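You operate a simulated robot arm through the tools that you are given. There is no shell and no other tool. Be economical: measure what you need, move in short steps, check, and stop when the job is done.

The job below is to be done with a simulated robot arm. You get a single attempt, and the scene is never put back.

JOB
Twist the strand with the blue toggle into a tight cord with the one in the twister.
Fine: clamp and keeper bars down, pointer in the green band, lock slide on.

It is judged by the outcome, as a careful person would: the job done as asked, and still so three seconds after it is handed in. It fails if anything else is knocked over, pushed out of place, dropped, spilled or broken.

ROBOT AND FRAMES
A 6-joint arm with a two-finger gripper, on a carriage that runs on a rail from [-2, -1170] to [2, 1170] (x, y) and turns from -161 to 172 degrees about z. Base frame: it is fixed where the carriage stands at the start and does not move with it; the origin is on the floor, on the carriage's upright axis, x ahead of it, y to its left, z up; the surface under the hand at the start is at about z = 800. Readings come in mm, degrees, newtons and seconds.
Its first joint turns from -166.0 to 166.0 degrees. Places, roughly: clamp bar over the scarf [600, 300, 1000]; crank wheel of the fringe twister [600, -100, 700]; keeper bar of the fringe twister [700, 0, 900]; lock slide of the fringe twister [700, 100, 800]; right cell of the fringe twister [600, 0, 800]. Payload 5 kg.
Tool frame: the origin (TCP) lies between the finger pads and is the grasp point; the fingertips stand 30 mm ahead of it; z points along the fingers, y is the line along which they close. Largest opening 176 mm; the body of the gripper starts 153 mm behind the TCP.
Orientation is told as [roll, pitch, yaw] about the base's x, y, z axes, in that order, counted from this pose: with the fingers straight down and closing along the base's y, the tool's x points along the base's -x, its y along +y and its z along -z.

CONTROLS
- The arm moves only by the tool step_arm. Its argument "steps" is text: rows parted by semicolons, each of 7 numbers parted by spaces: the shift along the base's x, y, z in mm, then the turn, a rotation vector about the base's x, y, z in degrees, then the opening, from 0 (shut) to 1 (fully open). In form: tx ty tz ax ay az gripper; .... A call has 1 to 8 rows; each row shifts and turns the commanded pose from where the row before left it. A row lasts 0.2 s, in which the tool goes at most 50 mm and 8.6 degrees; a call with a longer step from one row to the next is refused whole, and so is a gripper value outside its range. Where a pose cannot be reached the arm comes as near as it can. A force on the tool above 90 N (or 10 N above the force at the start of the call, whichever is more), or a blocked arm, ends the call early, and 0.2 s more pass. The fingers move at their own pace and stop on an object; they squeeze with about 38 N. The grip force told is the motor's: it shows also when the fingers shut on nothing. Time passes only in rows, and 0.2 s behind the last, so rows that do not move let the fingers close. It gives the time, the measured TCP pose, the force on the tool (base axes), the opening and the grip force at its end, in the units of the frame above (readings bear some noise), with the torque about the TCP (base axes, N m) and any sound that the robot's microphone picked up.
- Cameras (640 x 400 px; columns grow to the right, rows downward): "scene" is now at [60.6, 186.7, 1591.1]; the picture's right is [-0.29, -0.96, 0.00], its down [-0.63, 0.19, -0.75] and it looks along [0.72, -0.22, -0.66] (base axes); focal length 272 px, centre (320, 200). "wrist" rides on the gripper at [67, -9, -184] in the tool frame; the picture's right is [0.14, 0.99, 0.00], its down [-0.92, 0.13, -0.36] and it looks along [-0.36, 0.05, 0.93] (tool axes); focal length 251 px, centre (320, 200). There is no depth. A picture from a camera that has moved, and an enlarged one, comes with that camera's place and axes in the base frame and with its lens.
- camera(camera): a new picture of that camera. No time passes.
- slide_trunk(by): slides the trunk up (or, below 0, down) by that many mm; the arm and the scene camera ride with it, the base frame stays. It gives what a move gives, with no picture.
- roll_base(legs): drives the robot by 1 to 6 legs, each [ahead, left, turn to the left] in mm, mm and degrees, along the robot's own axes; the way and the turn of a leg run together, so that a leg with both is an arc; at most 1500 mm and 180 degrees a leg. The arm and the cameras ride along, it lands a little off, and it stops where it bumps. It keeps to its track: a leg is cut to what the track allows. It gives what a move gives.
- turn_head(pan, tilt): turns the head with the scene camera to pan (to the left, within 120 degrees either way) and tilt (down, from -29 to 69), counted from straight ahead of the robot. It gives what a move gives.
- zoom(camera, box): a new picture of the part [left, top, right, bottom] of that camera's present view, enlarged. No time passes.
- close_job(): hands the job in; it is judged then, once.

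Work in short steps. Places have to be worked out from the pictures, the camera data and where the tool is seen: move nearer, look again, correct. Check each grasp and each placing, and mend what went wrong. You have 120 turns and 90 pictures in all, those below and enlarged ones among them. Open the gripper and draw the arm clear of the work before you hand the job in, unless the task says otherwise; then end with one line.

The tools are called after ">>>" as a command line: name --argument value ..., lists and objects as JSON in quotes. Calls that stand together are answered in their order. step_arm: Moves the arm, as the interface text tells. Its arguments: {"type":"object","properties":{"steps":{"type":"string"}},"required":["steps"]} The other tools are called the same way: slide_trunk (by) slides the trunk up or down; roll_base (legs) drives the base; turn_head (pan, tilt) turns the head that bears the scene camera; camera (camera) takes a picture; zoom (camera, box) takes an enlarged picture of a part of a camera's view; close_job () hands the job in.

At the start:

```text
t: 0.0
position: [761.5, 17.6, 1192.6]
tcp_rot: [0.1, 0.0, -0.1]
wrist_force: [-1.0, -0.8, -0.1]
torque: [0.03, 0.0, -0.02]
opening: 175.9
grip_force: 0.1
trunk travel left (down, up): [-150.0, 200.0]
robot x, y, heading: [5.0, -1.9, 0.0]
head pan, tilt: [-16.7, 41.4]
```

scene: 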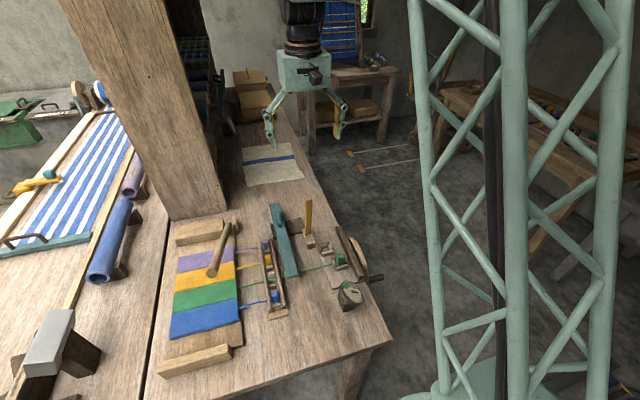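
wrist: 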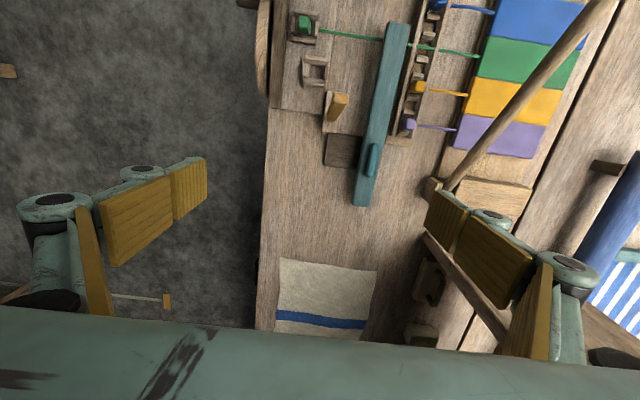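

I start by looking at the workpiece closely: a scarf with clamp bar, a toggle rack, and the twister.

>>> zoom --camera "scene" --box '[150, 180, 400, 340]'

>>> zoom --camera "wrist" --box '[240, 0, 640, 250]'

```text
2.50 times, centred on (275, 260) of scene
camera zoom: at [60.6, 186.7, 1591.1], right [-0.29, -0.96, 0.0], down [-0.63, 0.19, -0.75], along [0.72, -0.22, -0.66], focal length 680 px, centre (432, 50)
```

zoom: 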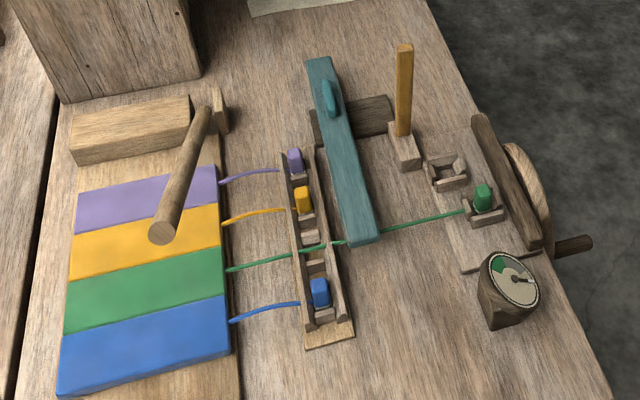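

```text
1.60 times, centred on (440, 125) of wrist
camera zoom: at [694.8, 8.4, 1376.4], right [-0.14, 0.99, 0.0], down [0.92, 0.13, 0.36], along [0.36, 0.05, -0.93], focal length 402 px, centre (128, 320)
```

zoom: 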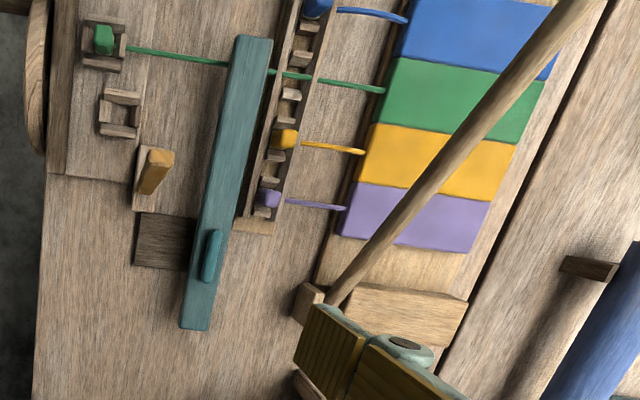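

I judge: table z≈800, empty right cell ≈(659,-19), green cell ≈(589,-50), keeper post ≈(718,32), teal slide along x at y≈125. I move the wrist camera closer for a better look.

>>> step_arm --steps "-32 4 -24 0 0 0 1;-32 4 -24 0 0 0 1;-32 4 -24 0 0 0 1;-32 4 -24 0 0 0 1;-32 4 -24 0 0 0 1"

>>> camera --camera "wrist"

>>> turn_head --pan -5 --tilt 50

>>> camera --camera "scene"

```text
t: 1.2
position: [600.2, 38.2, 1072.7]
tcp_rot: [0.0, 0.0, 0.0]
wrist_force: [-0.7, -0.2, -0.3]
torque: [-0.03, 0.06, 0.02]
opening: 175.6
grip_force: 0.1
trunk travel left (down, up): [-150.0, 200.0]
robot x, y, heading: [2.0, 1.3, 0.3]
head pan, tilt: [-16.7, 41.4]
```

```text
85 pictures are left
camera wrist: at [534.4, 28.2, 1256.0], right [-0.14, 0.99, 0.0], down [0.92, 0.13, 0.36], along [0.36, 0.05, -0.93], focal length 251 px, centre (320, 200)
```

wrist: 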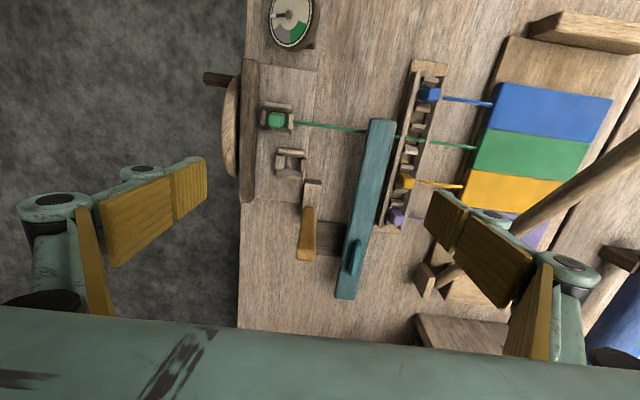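

```text
t: 1.9
position: [600.9, 36.4, 1073.6]
tcp_rot: [0.0, 0.1, -0.1]
wrist_force: [-0.4, 0.2, 0.5]
torque: [0.04, 0.0, -0.03]
opening: 176.2
grip_force: 0.1
trunk travel left (down, up): [-150.0, 200.0]
robot x, y, heading: [-3.3, 1.0, 0.1]
head pan, tilt: [-5.0, 50.0]
```

```text
84 pictures are left
camera scene: at [56.7, 204.0, 1579.1], right [-0.09, -1.0, 0.0], down [-0.76, 0.07, -0.64], along [0.64, -0.06, -0.77], focal length 272 px, centre (320, 200)
```

scene: 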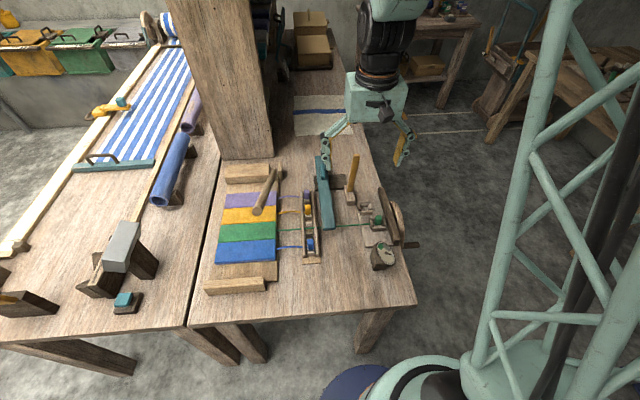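

Zoom on the mechanism for its details.

>>> zoom --camera "wrist" --box '[200, 0, 480, 175]'

>>> zoom --camera "wrist" --box '[240, 130, 480, 300]'

>>> zoom --camera "scene" --box '[200, 145, 430, 300]'

>>> zoom --camera "scene" --box '[285, 150, 425, 275]'

```text
2.29 times, centred on (340, 88) of wrist
camera zoom: at [534.9, 28.1, 1256.2], right [-0.14, 0.99, 0.0], down [0.92, 0.13, 0.36], along [0.36, 0.05, -0.93], focal length 575 px, centre (274, 457)
```

zoom: 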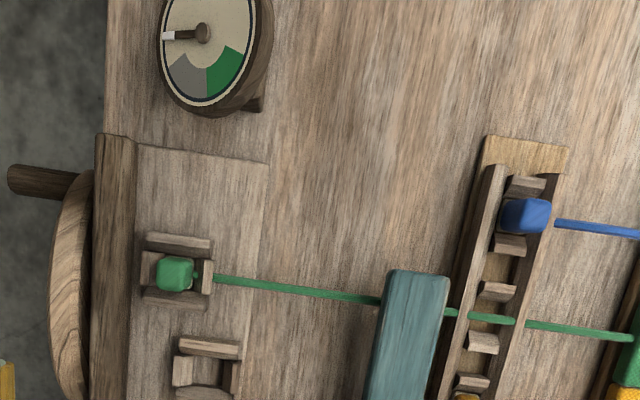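

```text
2.35 times, centred on (360, 215) of wrist
camera zoom: at [534.9, 28.1, 1256.2], right [-0.14, 0.99, 0.0], down [0.92, 0.13, 0.36], along [0.36, 0.05, -0.93], focal length 592 px, centre (226, 165)
```

zoom: 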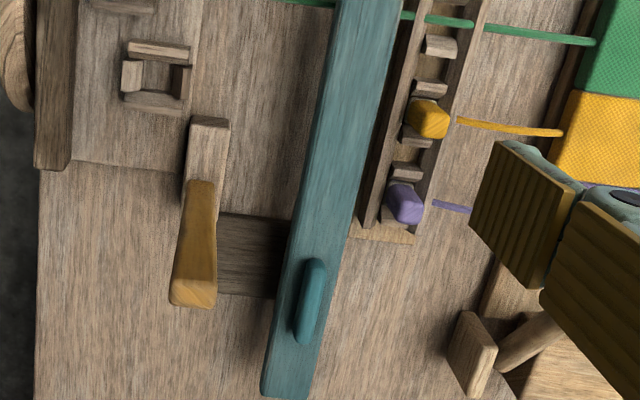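

```text
2.58 times, centred on (315, 222) of scene
camera zoom: at [56.7, 204.0, 1579.1], right [-0.09, -1.0, 0.0], down [-0.76, 0.07, -0.64], along [0.64, -0.06, -0.77], focal length 702 px, centre (333, 142)
```

zoom: 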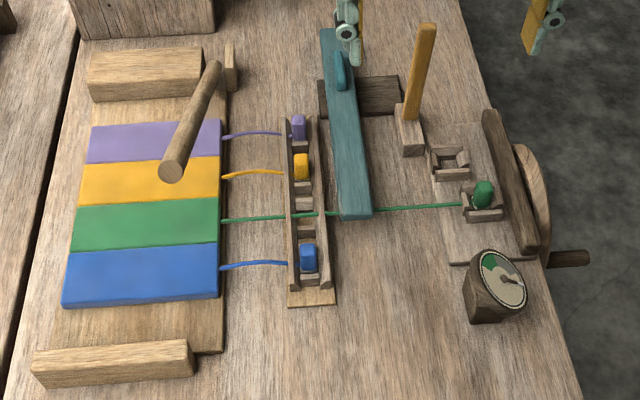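

```text
3.20 times, centred on (355, 212) of scene
camera zoom: at [56.7, 204.0, 1579.1], right [-0.09, -1.0, 0.0], down [-0.76, 0.07, -0.64], along [0.64, -0.06, -0.77], focal length 870 px, centre (208, 160)
```

zoom: 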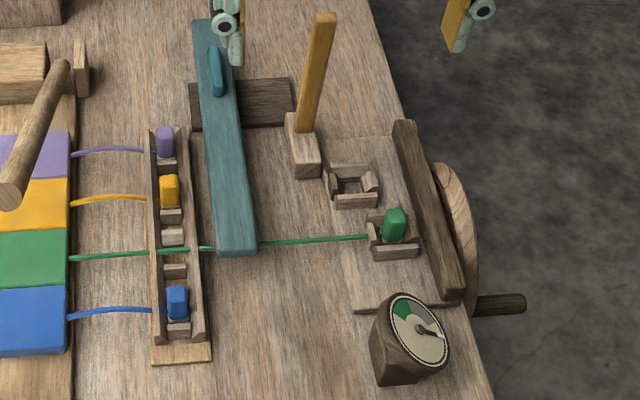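

Geometry so far: clamp rod hinged near (825,318,840), rising toward -x with its free end near (466,318,1060); keeper hinge (700,32,835), top z≈1011. I raise and go near the clamp rod with the gripper shut, then look.

>>> step_arm --steps "-5 10 20 0 0 0 0;-5 30 20 0 0 0 0;-5 40 10 0 0 0 0;-5 40 10 0 0 0 0;-5 40 10 0 0 0 0;-5 30 0 0 0 0 0"

>>> camera --camera "wrist"

>>> camera --camera "scene"

```text
t: 3.3
position: [570.6, 227.3, 1143.2]
tcp_rot: [0.0, 0.0, 0.0]
wrist_force: [0.0, 0.1, 0.2]
torque: [-0.01, -0.04, 0.02]
opening: 0.0
grip_force: 37.9
trunk travel left (down, up): [-150.0, 200.0]
robot x, y, heading: [-1.8, -0.7, 0.2]
head pan, tilt: [-5.0, 50.0]
```

```text
79 pictures are left
camera wrist: at [504.1, 218.7, 1326.5], right [-0.14, 0.99, 0.0], down [0.92, 0.13, 0.36], along [0.36, 0.05, -0.93], focal length 251 px, centre (320, 200)
```

wrist: 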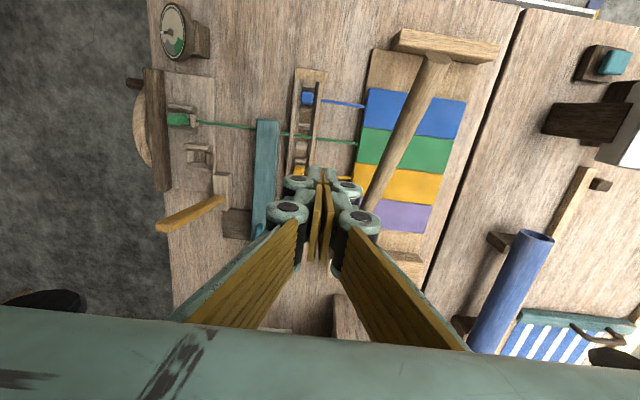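

```text
78 pictures are left
camera scene: at [56.6, 204.0, 1579.0], right [-0.09, -1.0, 0.0], down [-0.76, 0.07, -0.64], along [0.64, -0.06, -0.77], focal length 272 px, centre (320, 200)
```

scene: 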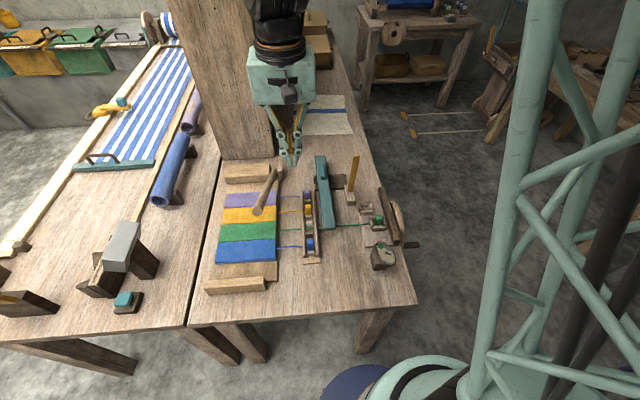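

The rod's free end triangulates to (454,314,1074), 30° slope. I go above it at x≈560 and come down close to it.

>>> step_arm --steps "-5 30 0 0 0 0 0;-5 30 0 0 0 0 0;0 28 0 0 0 0 0;0 0 -35 0 0 0 0;0 0 -35 0 0 0 0;0 0 0 0 0 0 0"

>>> camera --camera "wrist"

>>> zoom --camera "scene" --box '[200, 100, 360, 300]'

```text
t: 4.7
position: [561.3, 316.3, 1072.3]
tcp_rot: [0.0, -0.1, 0.0]
wrist_force: [0.7, 0.3, -1.0]
torque: [-0.04, 0.2, 0.01]
opening: 0.2
grip_force: 37.8
trunk travel left (down, up): [-150.0, 200.0]
robot x, y, heading: [1.1, -0.7, 0.0]
head pan, tilt: [-5.0, 50.0]
```

```text
77 pictures are left
camera wrist: at [494.9, 306.4, 1256.0], right [-0.14, 0.99, 0.0], down [0.92, 0.13, 0.36], along [0.36, 0.05, -0.93], focal length 251 px, centre (320, 200)
```

wrist: 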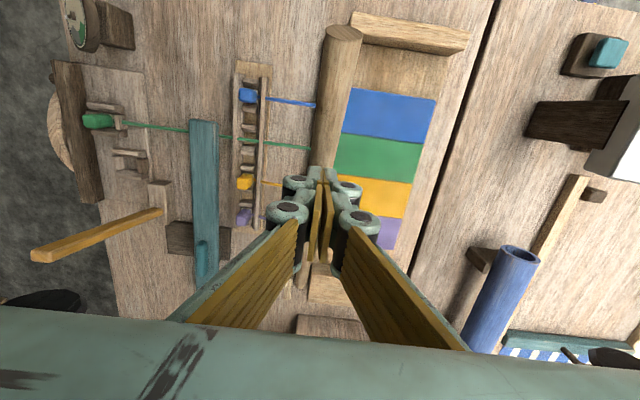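

```text
2.00 times, centred on (280, 200) of scene
camera zoom: at [57.8, 204.4, 1579.0], right [-0.09, -1.0, 0.0], down [-0.76, 0.07, -0.64], along [0.64, -0.06, -0.77], focal length 544 px, centre (400, 200)
```

zoom: 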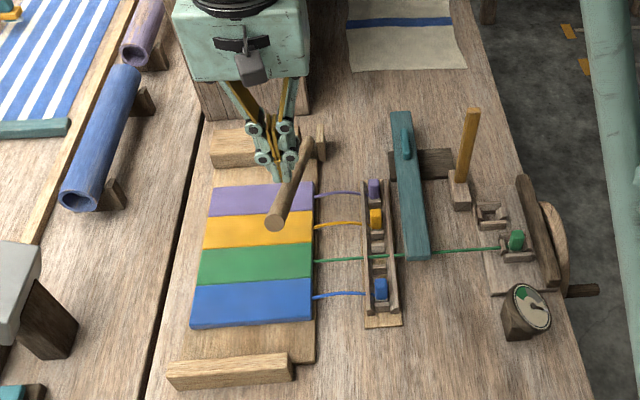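

Fingertips are centred over the rod. I push down in steps.

>>> step_arm --steps "0 0 -20 0 0 0 0;0 0 -20 0 0 0 0;0 0 -20 0 0 0 0;0 0 -20 0 0 0 0"

>>> zoom --camera "scene" --box '[200, 100, 360, 300]'

```text
t: 5.7
position: [560.5, 315.6, 994.8]
tcp_rot: [0.0, 0.0, 0.0]
wrist_force: [-0.4, 0.8, -0.7]
torque: [0.05, -0.07, -0.01]
opening: 0.0
grip_force: 44.7
trunk travel left (down, up): [-150.0, 200.0]
robot x, y, heading: [3.3, -0.1, 0.0]
head pan, tilt: [-5.0, 50.0]
```

```text
2.00 times, centred on (280, 200) of scene
camera zoom: at [56.2, 203.9, 1579.0], right [-0.09, -1.0, 0.0], down [-0.76, 0.07, -0.64], along [0.64, -0.06, -0.77], focal length 544 px, centre (400, 200)
```

zoom: 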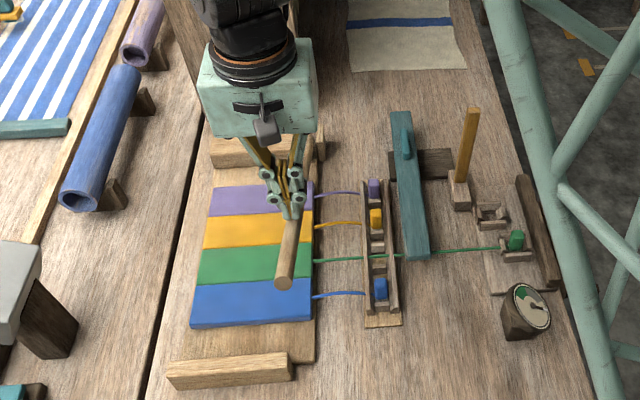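

The rod swings down with little resistance. Continue pushing.

>>> step_arm --steps "0 0 -20 0 0 0 0;0 0 -20 0 0 0 0;0 0 -20 0 0 0 0;0 0 -15 0 0 0 0;0 0 -15 0 0 0 0;0 0 -10 0 0 0 0"

>>> zoom --camera "scene" --box '[200, 100, 360, 300]'

```text
t: 7.1
position: [560.4, 315.8, 892.8]
tcp_rot: [0.1, 0.0, 0.0]
wrist_force: [1.2, 0.0, -0.1]
torque: [-0.01, -0.01, 0.0]
opening: 0.0
grip_force: 44.8
trunk travel left (down, up): [-150.0, 200.0]
robot x, y, heading: [-2.0, -1.6, 0.1]
head pan, tilt: [-5.0, 50.0]
```

```text
2.00 times, centred on (280, 200) of scene
camera zoom: at [56.8, 204.1, 1579.0], right [-0.09, -1.0, 0.0], down [-0.76, 0.07, -0.64], along [0.64, -0.06, -0.77], focal length 544 px, centre (400, 200)
```

zoom: 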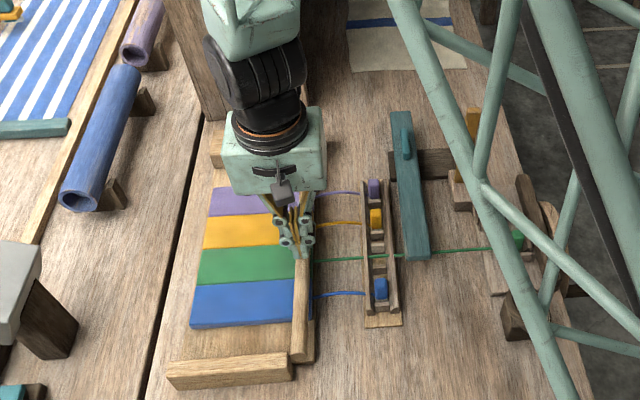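

Nearly flat now; continue gently until it bears.

>>> step_arm --steps "0 0 -8 0 0 0 0;0 0 -8 0 0 0 0;0 0 -6 0 0 0 0;0 0 -6 0 0 0 0;0 0 -5 0 0 0 0"

>>> camera --camera "wrist"

```text
t: 7.9
position: [562.1, 315.5, 879.8]
tcp_rot: [0.2, -0.2, 0.0]
wrist_force: [-14.0, -6.6, 58.5]
torque: [-0.15, 1.24, 0.07]
opening: 6.0
grip_force: 45.0
trunk travel left (down, up): [-150.0, 200.0]
robot x, y, heading: [3.6, 0.4, 0.3]
head pan, tilt: [-5.0, 50.0]
stopped in row 3: the force on the tool passed its limit at 102 N (the readings are from after the stop); the commanded pose is now the measured one
```

```text
73 pictures are left
camera wrist: at [493.7, 305.7, 1062.7], right [-0.14, 0.99, 0.0], down [0.92, 0.13, 0.37], along [0.36, 0.05, -0.93], focal length 251 px, centre (320, 200)
```

wrist: 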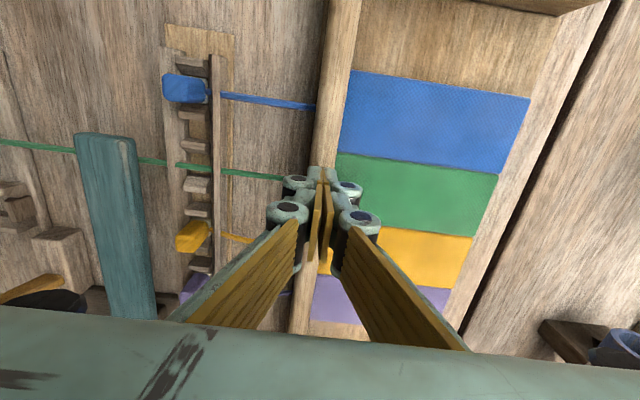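

The bar is firm on the scarf. Lift away and check it stays; then move above the blue toggle.

>>> step_arm --steps "0 0 30 0 0 0 0;0 0 40 0 0 0 0;-10 -30 40 0 0 0 0;-10 -30 20 0 0 0 0.3;-10 -20 0 0 0 0 0.3;0 0 0 0 0 0 0.3"

>>> camera --camera "wrist"

>>> zoom --camera "scene" --box '[200, 140, 360, 300]'

```text
refused: row 3 steps farther than a row can; nothing moved
```

```text
72 pictures are left
camera wrist: at [493.7, 305.7, 1062.7], right [-0.14, 0.99, 0.0], down [0.92, 0.13, 0.37], along [0.36, 0.05, -0.93], focal length 251 px, centre (320, 200)
```

wrist: 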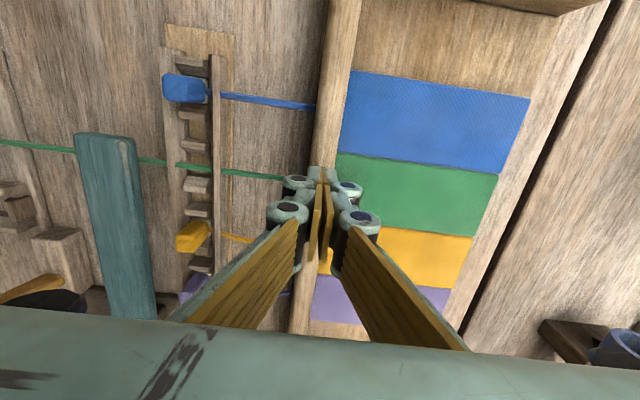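

```text
2.50 times, centred on (280, 220) of scene
camera zoom: at [53.8, 202.2, 1579.8], right [-0.09, -1.0, 0.0], down [-0.76, 0.07, -0.64], along [0.64, -0.06, -0.76], focal length 680 px, centre (420, 150)
```

zoom: 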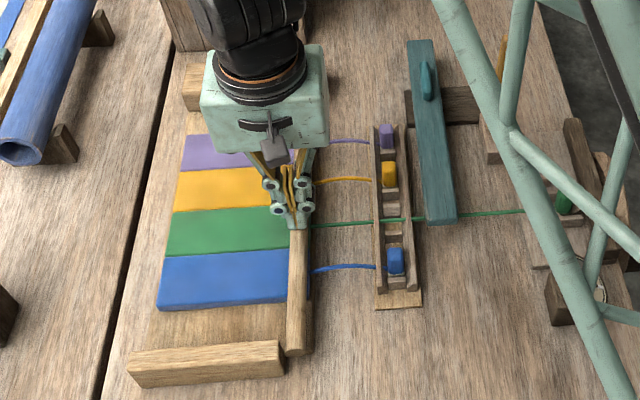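

Row was too long; redo with shorter rows.

>>> step_arm --steps "0 0 30 0 0 0 0;0 0 40 0 0 0 0;-10 -30 35 0 0 0 0;-10 -30 20 0 0 0 0.3;-10 -30 0 0 0 0 0.3;-10 -20 0 0 0 0 0.3;0 0 0 0 0 0 0.3"

>>> camera --camera "wrist"

>>> zoom --camera "scene" --box '[200, 140, 360, 300]'

```text
t: 9.5
position: [522.2, 205.4, 1000.5]
tcp_rot: [0.0, -0.2, 0.0]
wrist_force: [0.3, -0.3, 0.2]
torque: [0.06, -0.03, -0.02]
opening: 52.6
grip_force: 0.0
trunk travel left (down, up): [-150.0, 200.0]
robot x, y, heading: [3.3, -0.2, 0.1]
head pan, tilt: [-5.0, 50.0]
```

```text
70 pictures are left
camera wrist: at [455.4, 196.3, 1183.8], right [-0.14, 0.99, 0.0], down [0.92, 0.13, 0.37], along [0.36, 0.05, -0.93], focal length 251 px, centre (320, 200)
```

wrist: 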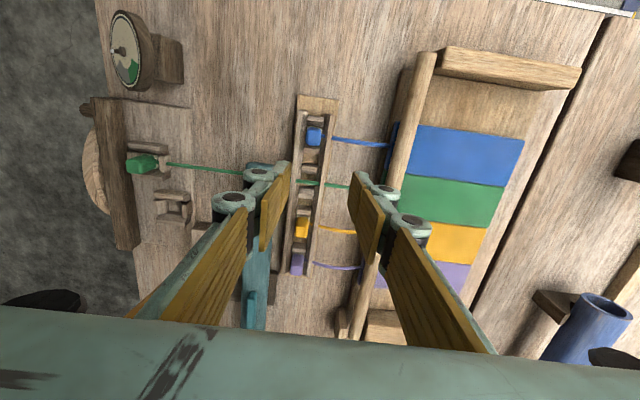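

```text
2.50 times, centred on (280, 220) of scene
camera zoom: at [56.8, 203.8, 1579.1], right [-0.09, -1.0, 0.0], down [-0.76, 0.07, -0.64], along [0.64, -0.06, -0.77], focal length 680 px, centre (420, 150)
```

zoom: 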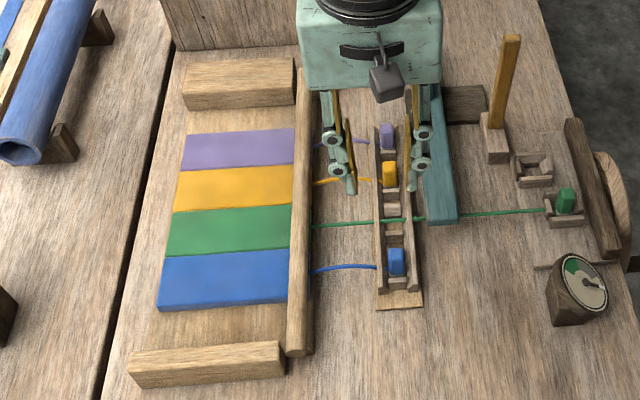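

The clamp bar stays down. Close look at the blue toggle, the cells and the slide.

>>> zoom --camera "wrist" --box '[270, 90, 400, 190]'

>>> zoom --camera "scene" --box '[280, 180, 360, 270]'

>>> zoom --camera "scene" --box '[330, 180, 430, 280]'

```text
4.00 times, centred on (335, 140) of wrist
camera zoom: at [455.4, 196.3, 1183.8], right [-0.14, 0.99, 0.0], down [0.92, 0.13, 0.37], along [0.36, 0.05, -0.93], focal length 1006 px, centre (260, 440)
```

zoom: 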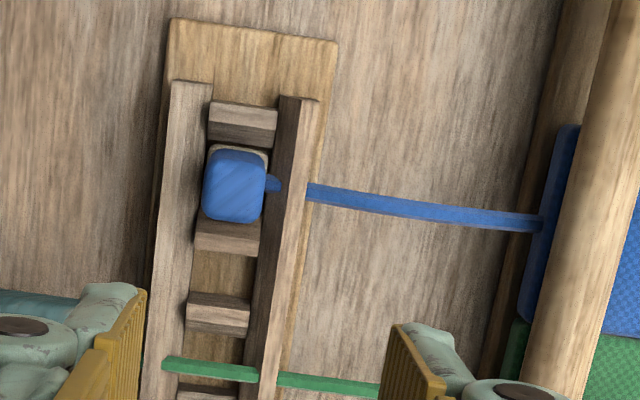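

```text
4.44 times, centred on (320, 225) of scene
camera zoom: at [56.8, 203.8, 1579.1], right [-0.09, -1.0, 0.0], down [-0.76, 0.07, -0.64], along [0.64, -0.06, -0.77], focal length 1209 px, centre (320, 89)
```

zoom: 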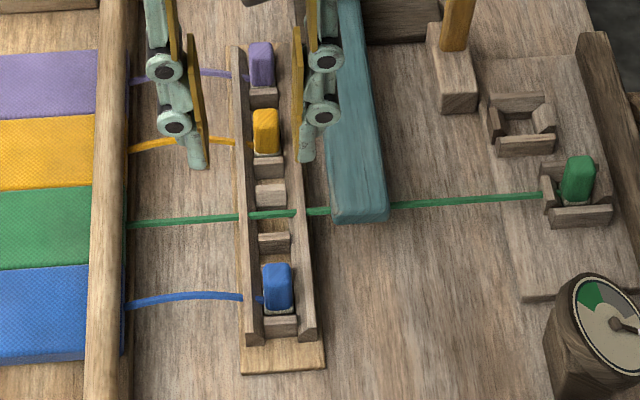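

```text
4.00 times, centred on (380, 230) of scene
camera zoom: at [56.8, 203.8, 1579.1], right [-0.09, -1.0, 0.0], down [-0.76, 0.07, -0.64], along [0.64, -0.06, -0.77], focal length 1088 px, centre (80, 80)
```

zoom: 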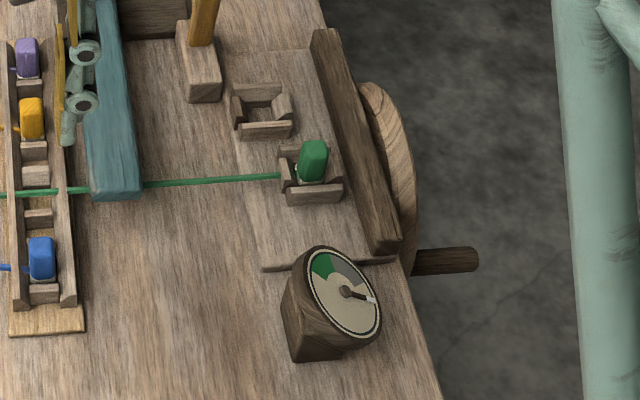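

Everything is aligned with the base axes. Toggle top triangulates to (495,193,857), rails about z 828. I descend above it with fingers at ~45 mm opening and check.

>>> step_arm --steps "-13 -6 -20 0 0 0 0.27;-13 -6 -30 0 0 0 0.27;0 0 -30 0 0 0 0.27;0 0 -20 0 0 0 0.27;0 0 0 0 0 0 0.27"

>>> camera --camera "wrist"

>>> zoom --camera "scene" --box '[260, 160, 380, 280]'

```text
t: 10.7
position: [497.6, 194.9, 898.6]
tcp_rot: [0.2, -0.2, -0.1]
wrist_force: [0.9, 0.6, -0.7]
torque: [-0.05, 0.08, 0.0]
opening: 47.5
grip_force: 0.0
trunk travel left (down, up): [-150.0, 200.0]
robot x, y, heading: [-3.1, 1.2, -0.2]
head pan, tilt: [-5.0, 50.0]
```

```text
65 pictures are left
camera wrist: at [430.2, 185.5, 1082.8], right [-0.14, 0.99, 0.0], down [0.92, 0.13, 0.37], along [0.36, 0.05, -0.93], focal length 251 px, centre (320, 200)
```

wrist: 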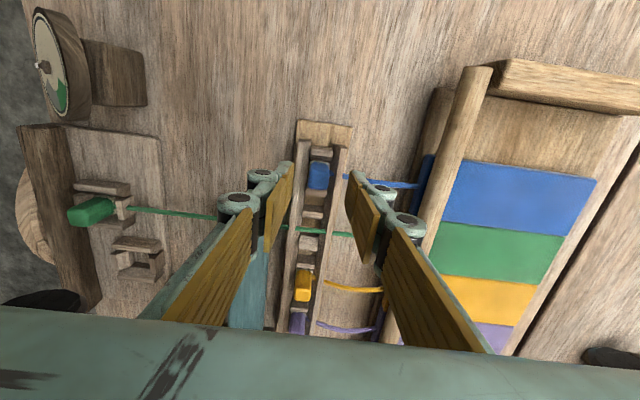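

```text
3.33 times, centred on (320, 220) of scene
camera zoom: at [57.5, 204.1, 1579.0], right [-0.09, -1.0, 0.0], down [-0.76, 0.07, -0.64], along [0.64, -0.06, -0.77], focal length 907 px, centre (320, 133)
```

zoom: 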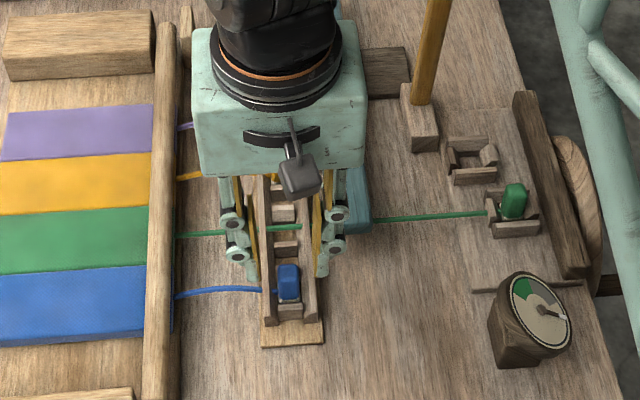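

Aligned within a few mm. Descend to grip the toggle's upper part and close.

>>> step_arm --steps "-3 -1 -15 0 0 0 0.27;0 0 -14 0 0 0 0.27;0 0 0 0 0 0 0;0 0 0 0 0 0 0;0 0 0 0 0 0 0"

>>> zoom --camera "wrist" --box '[240, 100, 440, 240]'

```text
t: 11.9
position: [493.4, 194.1, 871.3]
tcp_rot: [0.1, -0.2, 0.0]
wrist_force: [0.8, 0.3, -0.2]
torque: [0.0, -0.03, -0.01]
opening: 18.1
grip_force: 38.4
trunk travel left (down, up): [-150.0, 200.0]
robot x, y, heading: [1.1, -1.8, 0.0]
head pan, tilt: [-5.0, 50.0]
```

```text
2.86 times, centred on (340, 170) of wrist
camera zoom: at [426.4, 184.4, 1054.6], right [-0.14, 0.99, 0.0], down [0.92, 0.13, 0.37], along [0.36, 0.05, -0.93], focal length 718 px, centre (263, 286)
```

zoom: 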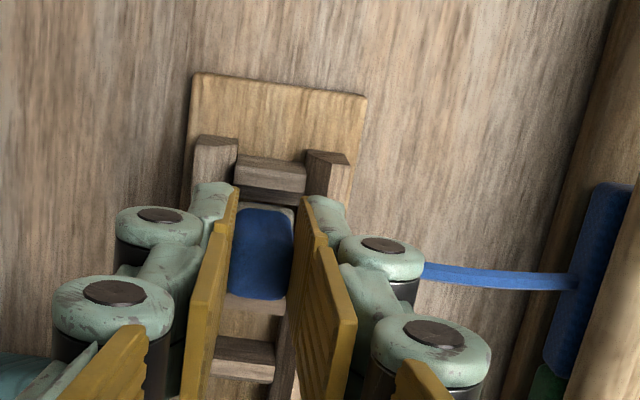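

Gripped at 18 mm. The teal slide bridges the strands (bottom z≈830, tip x≈549), so I'll carry the toggle around its tip low, to keep the strand under it. First a small lift out of the rack.

>>> step_arm --steps "0 0 10 0 0 0 0;0 0 12 0 0 0 0;0 0 12 0 0 0 0;0 0 0 0 0 0 0"

>>> camera --camera "wrist"

>>> zoom --camera "scene" --box '[260, 160, 420, 280]'

```text
t: 12.9
position: [493.8, 193.6, 906.1]
tcp_rot: [0.1, -0.2, 0.0]
wrist_force: [-0.1, 0.3, 0.6]
torque: [0.02, -0.02, -0.01]
opening: 18.2
grip_force: 37.8
trunk travel left (down, up): [-150.0, 200.0]
robot x, y, heading: [0.1, 0.5, -0.1]
head pan, tilt: [-5.0, 50.0]
```

```text
62 pictures are left
camera wrist: at [426.2, 184.1, 1089.3], right [-0.14, 0.99, 0.0], down [0.92, 0.13, 0.37], along [0.36, 0.05, -0.93], focal length 251 px, centre (320, 200)
```

wrist: 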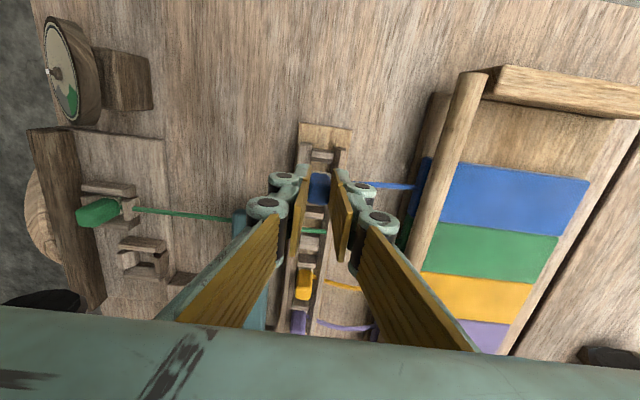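

```text
3.33 times, centred on (340, 220) of scene
camera zoom: at [56.5, 203.9, 1579.0], right [-0.09, -1.0, 0.0], down [-0.76, 0.07, -0.64], along [0.64, -0.06, -0.77], focal length 907 px, centre (253, 133)
```

zoom: 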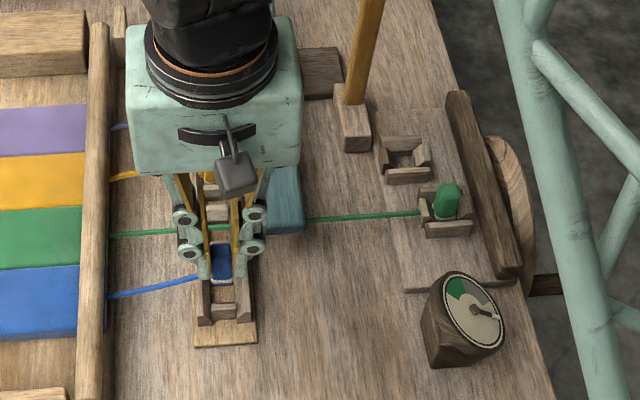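

Toggle is lifted and held. Carry in -y, keeping clear of the slide's tip, lowering after the rack.

>>> step_arm --steps "0 -25 4 0 0 0 0;0 -25 0 0 0 0 0;0 -30 -12 0 0 0 0;0 -30 -8 0 0 0 0;10 -30 0 0 0 0 0;15 -20 0 0 0 0 0;0 0 0 0 0 0 0"

>>> camera --camera "wrist"

>>> zoom --camera "scene" --box '[260, 160, 420, 280]'

```text
t: 14.5
position: [518.3, 35.1, 889.4]
tcp_rot: [-0.1, -0.2, 0.0]
wrist_force: [0.0, -0.6, -0.2]
torque: [0.1, 0.02, -0.01]
opening: 18.6
grip_force: 38.2
trunk travel left (down, up): [-150.0, 200.0]
robot x, y, heading: [2.0, -0.0, -0.1]
head pan, tilt: [-5.0, 50.0]
```

```text
60 pictures are left
camera wrist: at [452.2, 24.4, 1072.6], right [-0.14, 0.99, 0.0], down [0.92, 0.13, 0.37], along [0.36, 0.05, -0.93], focal length 251 px, centre (320, 200)
```

wrist: 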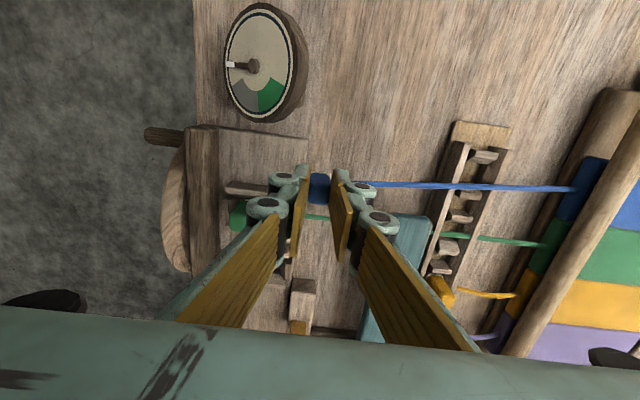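

```text
3.33 times, centred on (340, 220) of scene
camera zoom: at [57.0, 203.7, 1579.0], right [-0.09, -1.0, 0.0], down [-0.76, 0.07, -0.64], along [0.64, -0.06, -0.77], focal length 907 px, centre (253, 133)
```

zoom: 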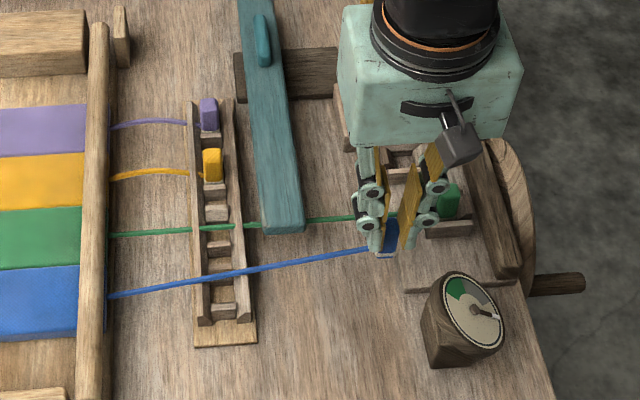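

Strand runs straight and under the slide's level. Raise slightly and move over the right cell.

>>> step_arm --steps "20 -5 12 0 0 0 0;30 -8 0 0 0 0 0;32 -8 0 0 0 0 0;22 -12 0 0 0 0 0;21 -11 0 0 0 0 0;0 0 0 0 0 0 0"

>>> camera --camera "wrist"

>>> zoom --camera "wrist" --box '[240, 110, 440, 250]'

>>> zoom --camera "scene" --box '[260, 160, 420, 280]'

```text
t: 15.9
position: [644.1, -10.1, 901.9]
tcp_rot: [0.1, -0.3, 0.0]
wrist_force: [0.7, 0.6, -0.7]
torque: [0.02, 0.05, 0.01]
opening: 18.1
grip_force: 38.3
trunk travel left (down, up): [-150.0, 200.0]
robot x, y, heading: [-1.5, 4.6, -0.1]
head pan, tilt: [-5.0, 50.0]
```

```text
58 pictures are left
camera wrist: at [576.4, -19.6, 1085.1], right [-0.14, 0.99, 0.0], down [0.92, 0.13, 0.37], along [0.36, 0.05, -0.93], focal length 251 px, centre (320, 200)
```

wrist: 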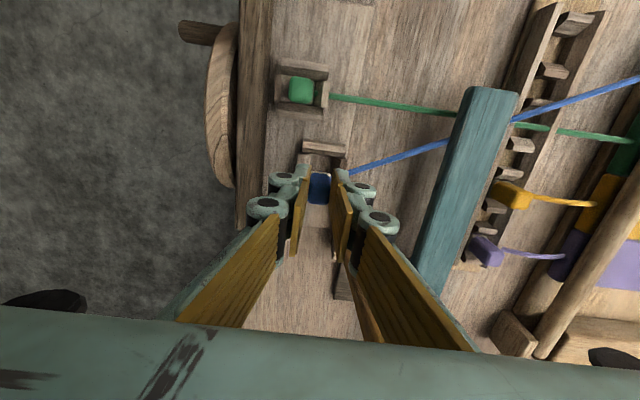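

```text
2.86 times, centred on (340, 180) of wrist
camera zoom: at [576.4, -19.6, 1085.1], right [-0.14, 0.99, 0.0], down [0.92, 0.13, 0.37], along [0.36, 0.05, -0.93], focal length 718 px, centre (263, 257)
```

zoom: 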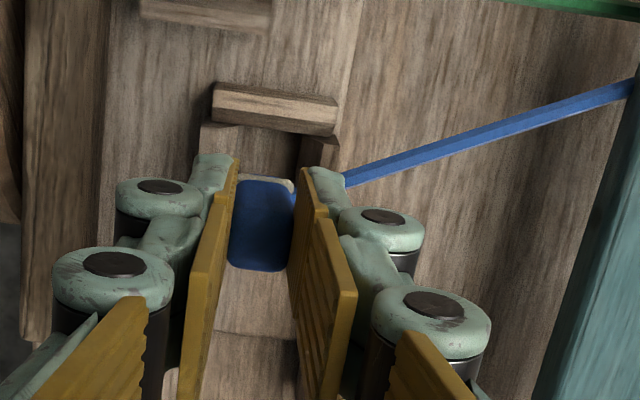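

```text
3.33 times, centred on (340, 220) of scene
camera zoom: at [57.1, 203.9, 1579.0], right [-0.09, -1.0, 0.0], down [-0.76, 0.07, -0.64], along [0.64, -0.06, -0.77], focal length 907 px, centre (253, 133)
```

zoom: 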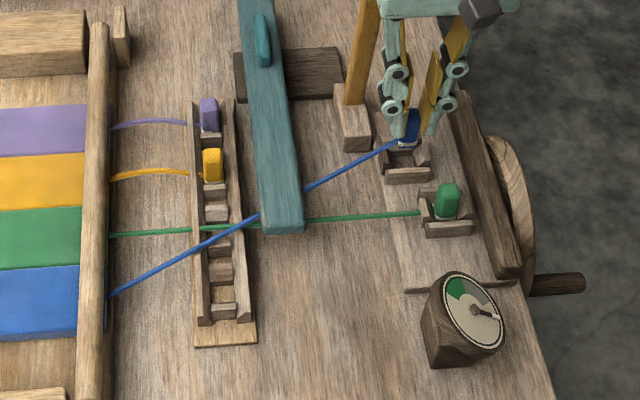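

Above the right cell; strand passes under the slide. I estimate the cell centre at (639,-10), so shift -4 mm in x, drop a bit and check more closely.

>>> step_arm --steps "-4 0 -5 0 0 0 0;0 0 -5 0 0 0 0;0 0 0 0 0 0 0"

>>> zoom --camera "wrist" --box '[260, 50, 400, 220]'

>>> zoom --camera "scene" --box '[350, 185, 410, 245]'

```text
t: 16.7
position: [638.3, -10.2, 891.9]
tcp_rot: [0.1, -0.2, 0.0]
wrist_force: [-2.7, -0.2, 1.9]
torque: [0.02, 0.08, -0.06]
opening: 18.1
grip_force: 38.2
trunk travel left (down, up): [-150.0, 200.0]
robot x, y, heading: [0.6, 2.5, 0.3]
head pan, tilt: [-5.0, 50.0]
```

```text
2.35 times, centred on (330, 135) of wrist
camera zoom: at [572.0, -19.8, 1075.5], right [-0.14, 0.99, 0.0], down [0.92, 0.13, 0.37], along [0.36, 0.05, -0.93], focal length 592 px, centre (296, 353)
```

zoom: 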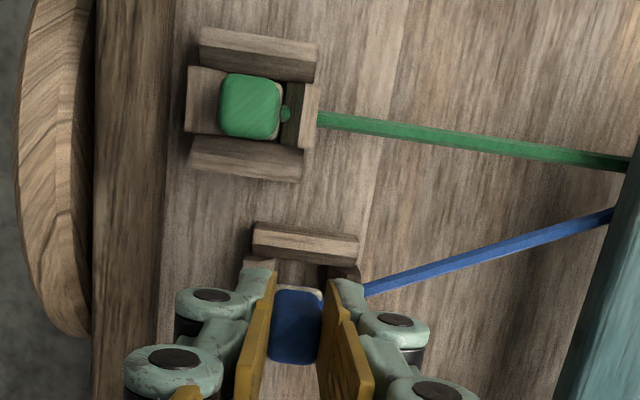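

```text
6.67 times, centred on (380, 215) of scene
camera zoom: at [56.6, 204.0, 1579.1], right [-0.09, -1.0, 0.0], down [-0.76, 0.07, -0.64], along [0.64, -0.06, -0.77], focal length 1813 px, centre (-80, 100)
```

zoom: 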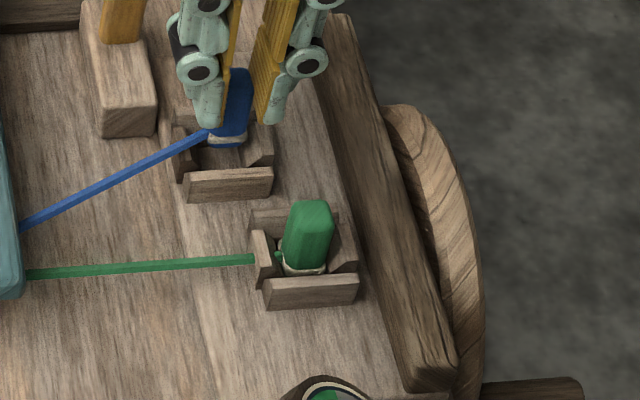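

Alignment matches the green toggle's seat. Lower gently with checks.

>>> step_arm --steps "0 0 -4 0 0 0 0;0 0 -4 0 0 0 0;0 0 -4 0 0 0 0"

>>> zoom --camera "scene" --box '[350, 185, 410, 245]'

```text
t: 17.5
position: [638.6, -10.8, 878.6]
tcp_rot: [0.1, -0.2, -0.1]
wrist_force: [-15.1, 0.1, -5.0]
torque: [0.01, 0.9, -0.03]
opening: 18.2
grip_force: 38.0
trunk travel left (down, up): [-150.0, 200.0]
robot x, y, heading: [0.1, 1.3, -0.0]
head pan, tilt: [-5.0, 50.0]
```

```text
6.67 times, centred on (380, 215) of scene
camera zoom: at [56.1, 204.0, 1578.6], right [-0.09, -1.0, 0.0], down [-0.76, 0.07, -0.64], along [0.64, -0.06, -0.77], focal length 1813 px, centre (-80, 100)
```

zoom: 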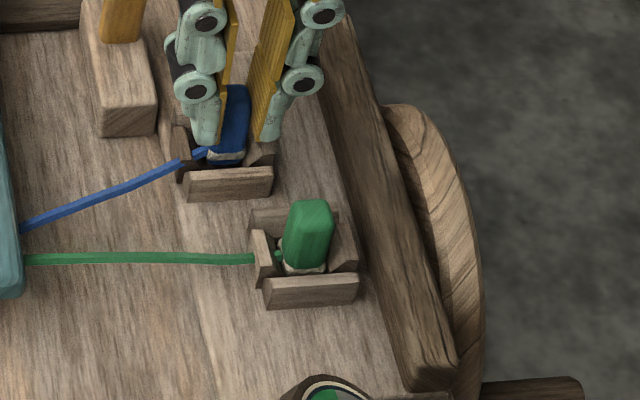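

A -15 N x force with matching torque: the toggle's foot touches the +x wall. Shift -4 mm and keep lowering.

>>> step_arm --steps "-2 0 0 0 0 0 0;-2 0 0 0 0 0 0;0 0 -3 0 0 0 0"

```text
t: 18.3
position: [636.7, -11.1, 877.1]
tcp_rot: [0.1, -0.3, 0.0]
wrist_force: [-0.3, -0.1, -0.1]
torque: [0.02, -0.09, 0.01]
opening: 18.2
grip_force: 38.1
trunk travel left (down, up): [-150.0, 200.0]
robot x, y, heading: [-0.5, -2.9, 0.1]
head pan, tilt: [-5.0, 50.0]
```

Free now. Continue down until the floor is felt.

>>> step_arm --steps "0 0 -3 0 0 0 0;0 0 -3 0 0 0 0;0 0 0 0 0 0 0"

>>> zoom --camera "scene" --box '[350, 185, 410, 245]'

```text
t: 19.1
position: [636.4, -11.1, 873.0]
tcp_rot: [0.1, -0.3, 0.0]
wrist_force: [-0.4, 0.1, 38.6]
torque: [-0.04, -0.46, 0.0]
opening: 18.2
grip_force: 37.9
trunk travel left (down, up): [-150.0, 200.0]
robot x, y, heading: [0.6, -0.0, -0.1]
head pan, tilt: [-5.0, 50.0]
```

```text
6.67 times, centred on (380, 215) of scene
camera zoom: at [55.4, 204.0, 1579.4], right [-0.09, -1.0, 0.0], down [-0.76, 0.07, -0.64], along [0.64, -0.06, -0.77], focal length 1813 px, centre (-80, 100)
```

zoom: 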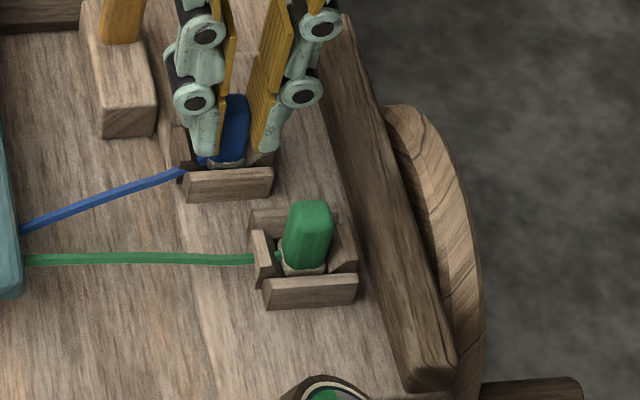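

Firm floor contact, seated like the green one. Release and lift straight up, then check.

>>> step_arm --steps "0 0 1 0 0 0 0.25;0 0 0 0 0 0 0.25;0 0 0 0 0 0 0.25;0 0 30 0 0 0 0.25;0 0 40 0 0 0 0.25;0 0 40 0 0 0 0.25;-20 0 40 0 0 0 0.25;-20 0 20 0 0 0 0.1"

>>> zoom --camera "scene" --box '[330, 165, 430, 265]'

>>> camera --camera "wrist"

```text
t: 20.9
position: [597.3, -9.7, 1042.2]
tcp_rot: [0.0, -0.3, 0.1]
wrist_force: [-0.2, 0.2, 0.6]
torque: [0.03, 0.01, 0.0]
opening: 17.4
grip_force: 0.0
trunk travel left (down, up): [-150.0, 200.0]
robot x, y, heading: [-0.4, 1.8, -0.2]
head pan, tilt: [-5.0, 50.0]
```

```text
4.00 times, centred on (380, 215) of scene
camera zoom: at [56.9, 204.0, 1579.1], right [-0.09, -1.0, 0.0], down [-0.76, 0.07, -0.64], along [0.64, -0.06, -0.77], focal length 1088 px, centre (80, 140)
```

zoom: 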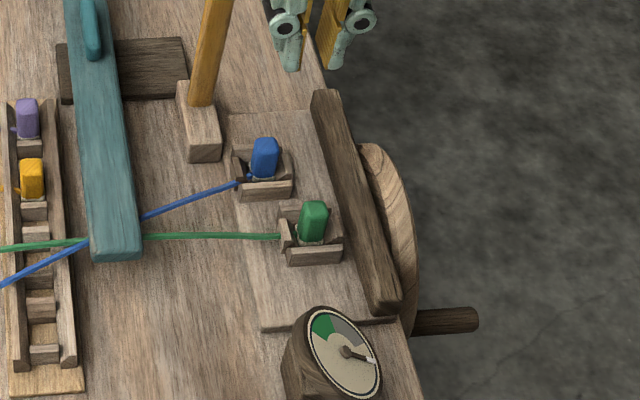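

```text
50 pictures are left
camera wrist: at [529.0, -19.5, 1225.2], right [-0.14, 0.99, 0.0], down [0.92, 0.13, 0.37], along [0.36, 0.05, -0.93], focal length 251 px, centre (320, 200)
```

wrist: 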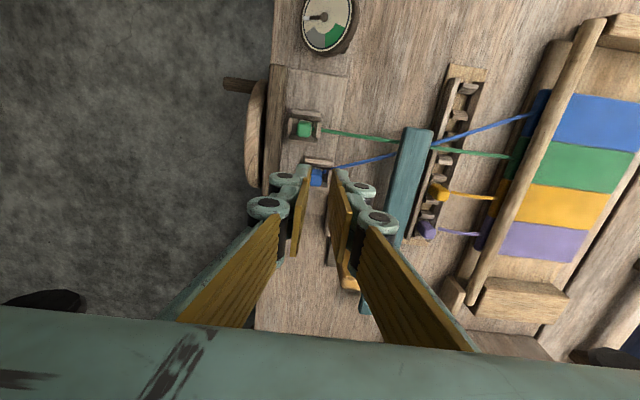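

Blue toggle sits properly. Next the keeper post at (698,31), top z≈1011: go behind it (+x side) with fingers shut.

>>> step_arm --steps "0 0 40 0 0 0 0;40 10 10 0 0 0 0;45 10 0 0 0 0 0;45 10 0 0 0 0 0;13 10 0 0 0 0 0;0 0 -40 0 0 0 0;0 0 -45 0 0 0 0;0 0 -20 0 0 0 0"

>>> camera --camera "wrist"

>>> zoom --camera "scene" --box '[310, 110, 430, 230]'

```text
t: 22.7
position: [738.1, 29.7, 986.6]
tcp_rot: [0.0, -0.1, 0.0]
wrist_force: [0.6, -0.3, -0.6]
torque: [-0.02, 0.1, 0.0]
opening: 0.0
grip_force: 38.3
trunk travel left (down, up): [-150.0, 200.0]
robot x, y, heading: [0.6, 0.5, -0.1]
head pan, tilt: [-5.0, 50.0]
```

```text
49 pictures are left
camera wrist: at [671.9, 20.3, 1170.0], right [-0.14, 0.99, 0.0], down [0.92, 0.13, 0.37], along [0.36, 0.05, -0.93], focal length 251 px, centre (320, 200)
```

wrist: 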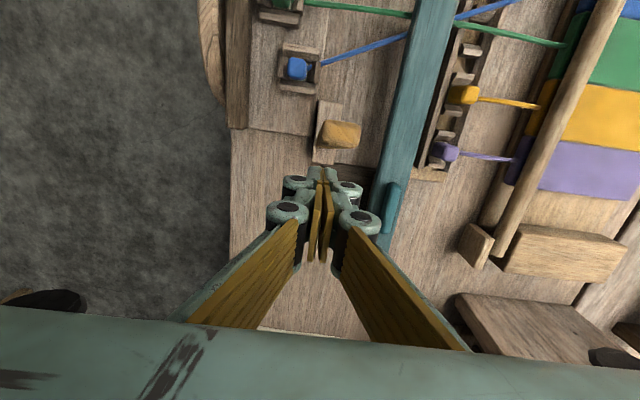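

```text
3.33 times, centred on (370, 170) of scene
camera zoom: at [57.5, 204.0, 1579.0], right [-0.09, -1.0, 0.0], down [-0.76, 0.07, -0.64], along [0.64, -0.06, -0.77], focal length 907 px, centre (153, 300)
```

zoom: 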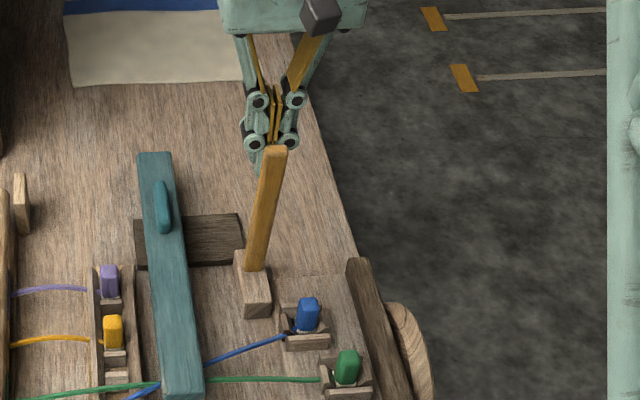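

Post at y≈36. Align y and push it toward -x along the arc.

>>> step_arm --steps "-6 6 0 0 0 0 0;-10 0 0 0 0 0 0;-20 0 0 0 0 0 0;-22 0 0 0 0 0 0;-20 0 -10 0 0 0 0;-20 0 -12 0 0 0 0;0 0 0 0 0 0 0"

>>> zoom --camera "scene" --box '[310, 110, 430, 260]'

```text
t: 24.3
position: [640.8, 35.6, 964.9]
tcp_rot: [0.1, -0.2, 0.0]
wrist_force: [0.9, -0.2, 0.7]
torque: [0.03, -0.03, -0.01]
opening: 0.0
grip_force: 45.0
trunk travel left (down, up): [-150.0, 200.0]
robot x, y, heading: [3.2, 0.6, 0.0]
head pan, tilt: [-5.0, 50.0]
```

```text
2.67 times, centred on (370, 185) of scene
camera zoom: at [56.8, 204.0, 1579.0], right [-0.09, -1.0, 0.0], down [-0.76, 0.07, -0.64], along [0.64, -0.06, -0.77], focal length 725 px, centre (187, 240)
```

zoom: 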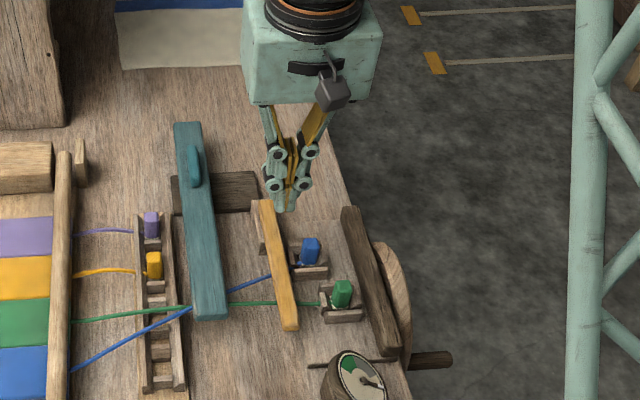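

The keeper bar has swung down over both strands. I press gently to confirm that it is fully down.

>>> step_arm --steps "-20 0 -20 0 0 0 0;-20 0 -20 0 0 0 0;0 0 -20 0 0 0 0;0 0 -10 0 0 0 0"

>>> camera --camera "wrist"

```text
t: 25.3
position: [600.7, 34.0, 894.6]
tcp_rot: [0.1, -0.2, -0.1]
wrist_force: [-0.9, -0.8, -0.2]
torque: [0.01, -0.04, 0.01]
opening: 0.1
grip_force: 44.2
trunk travel left (down, up): [-150.0, 200.0]
robot x, y, heading: [-0.7, -1.2, -0.2]
head pan, tilt: [-5.0, 50.0]
```

```text
46 pictures are left
camera wrist: at [533.3, 25.8, 1077.9], right [-0.14, 0.99, 0.0], down [0.92, 0.13, 0.37], along [0.36, 0.05, -0.93], focal length 251 px, centre (320, 200)
```

wrist: 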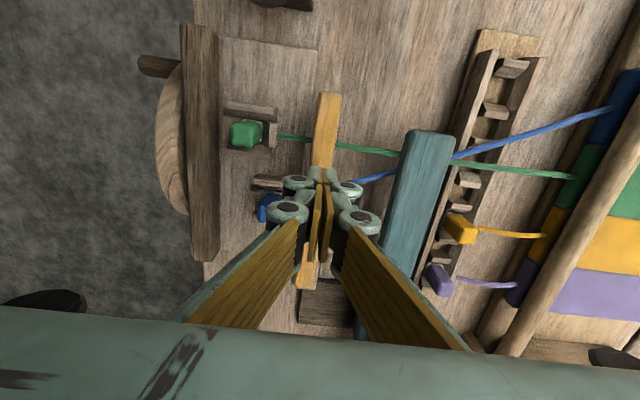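

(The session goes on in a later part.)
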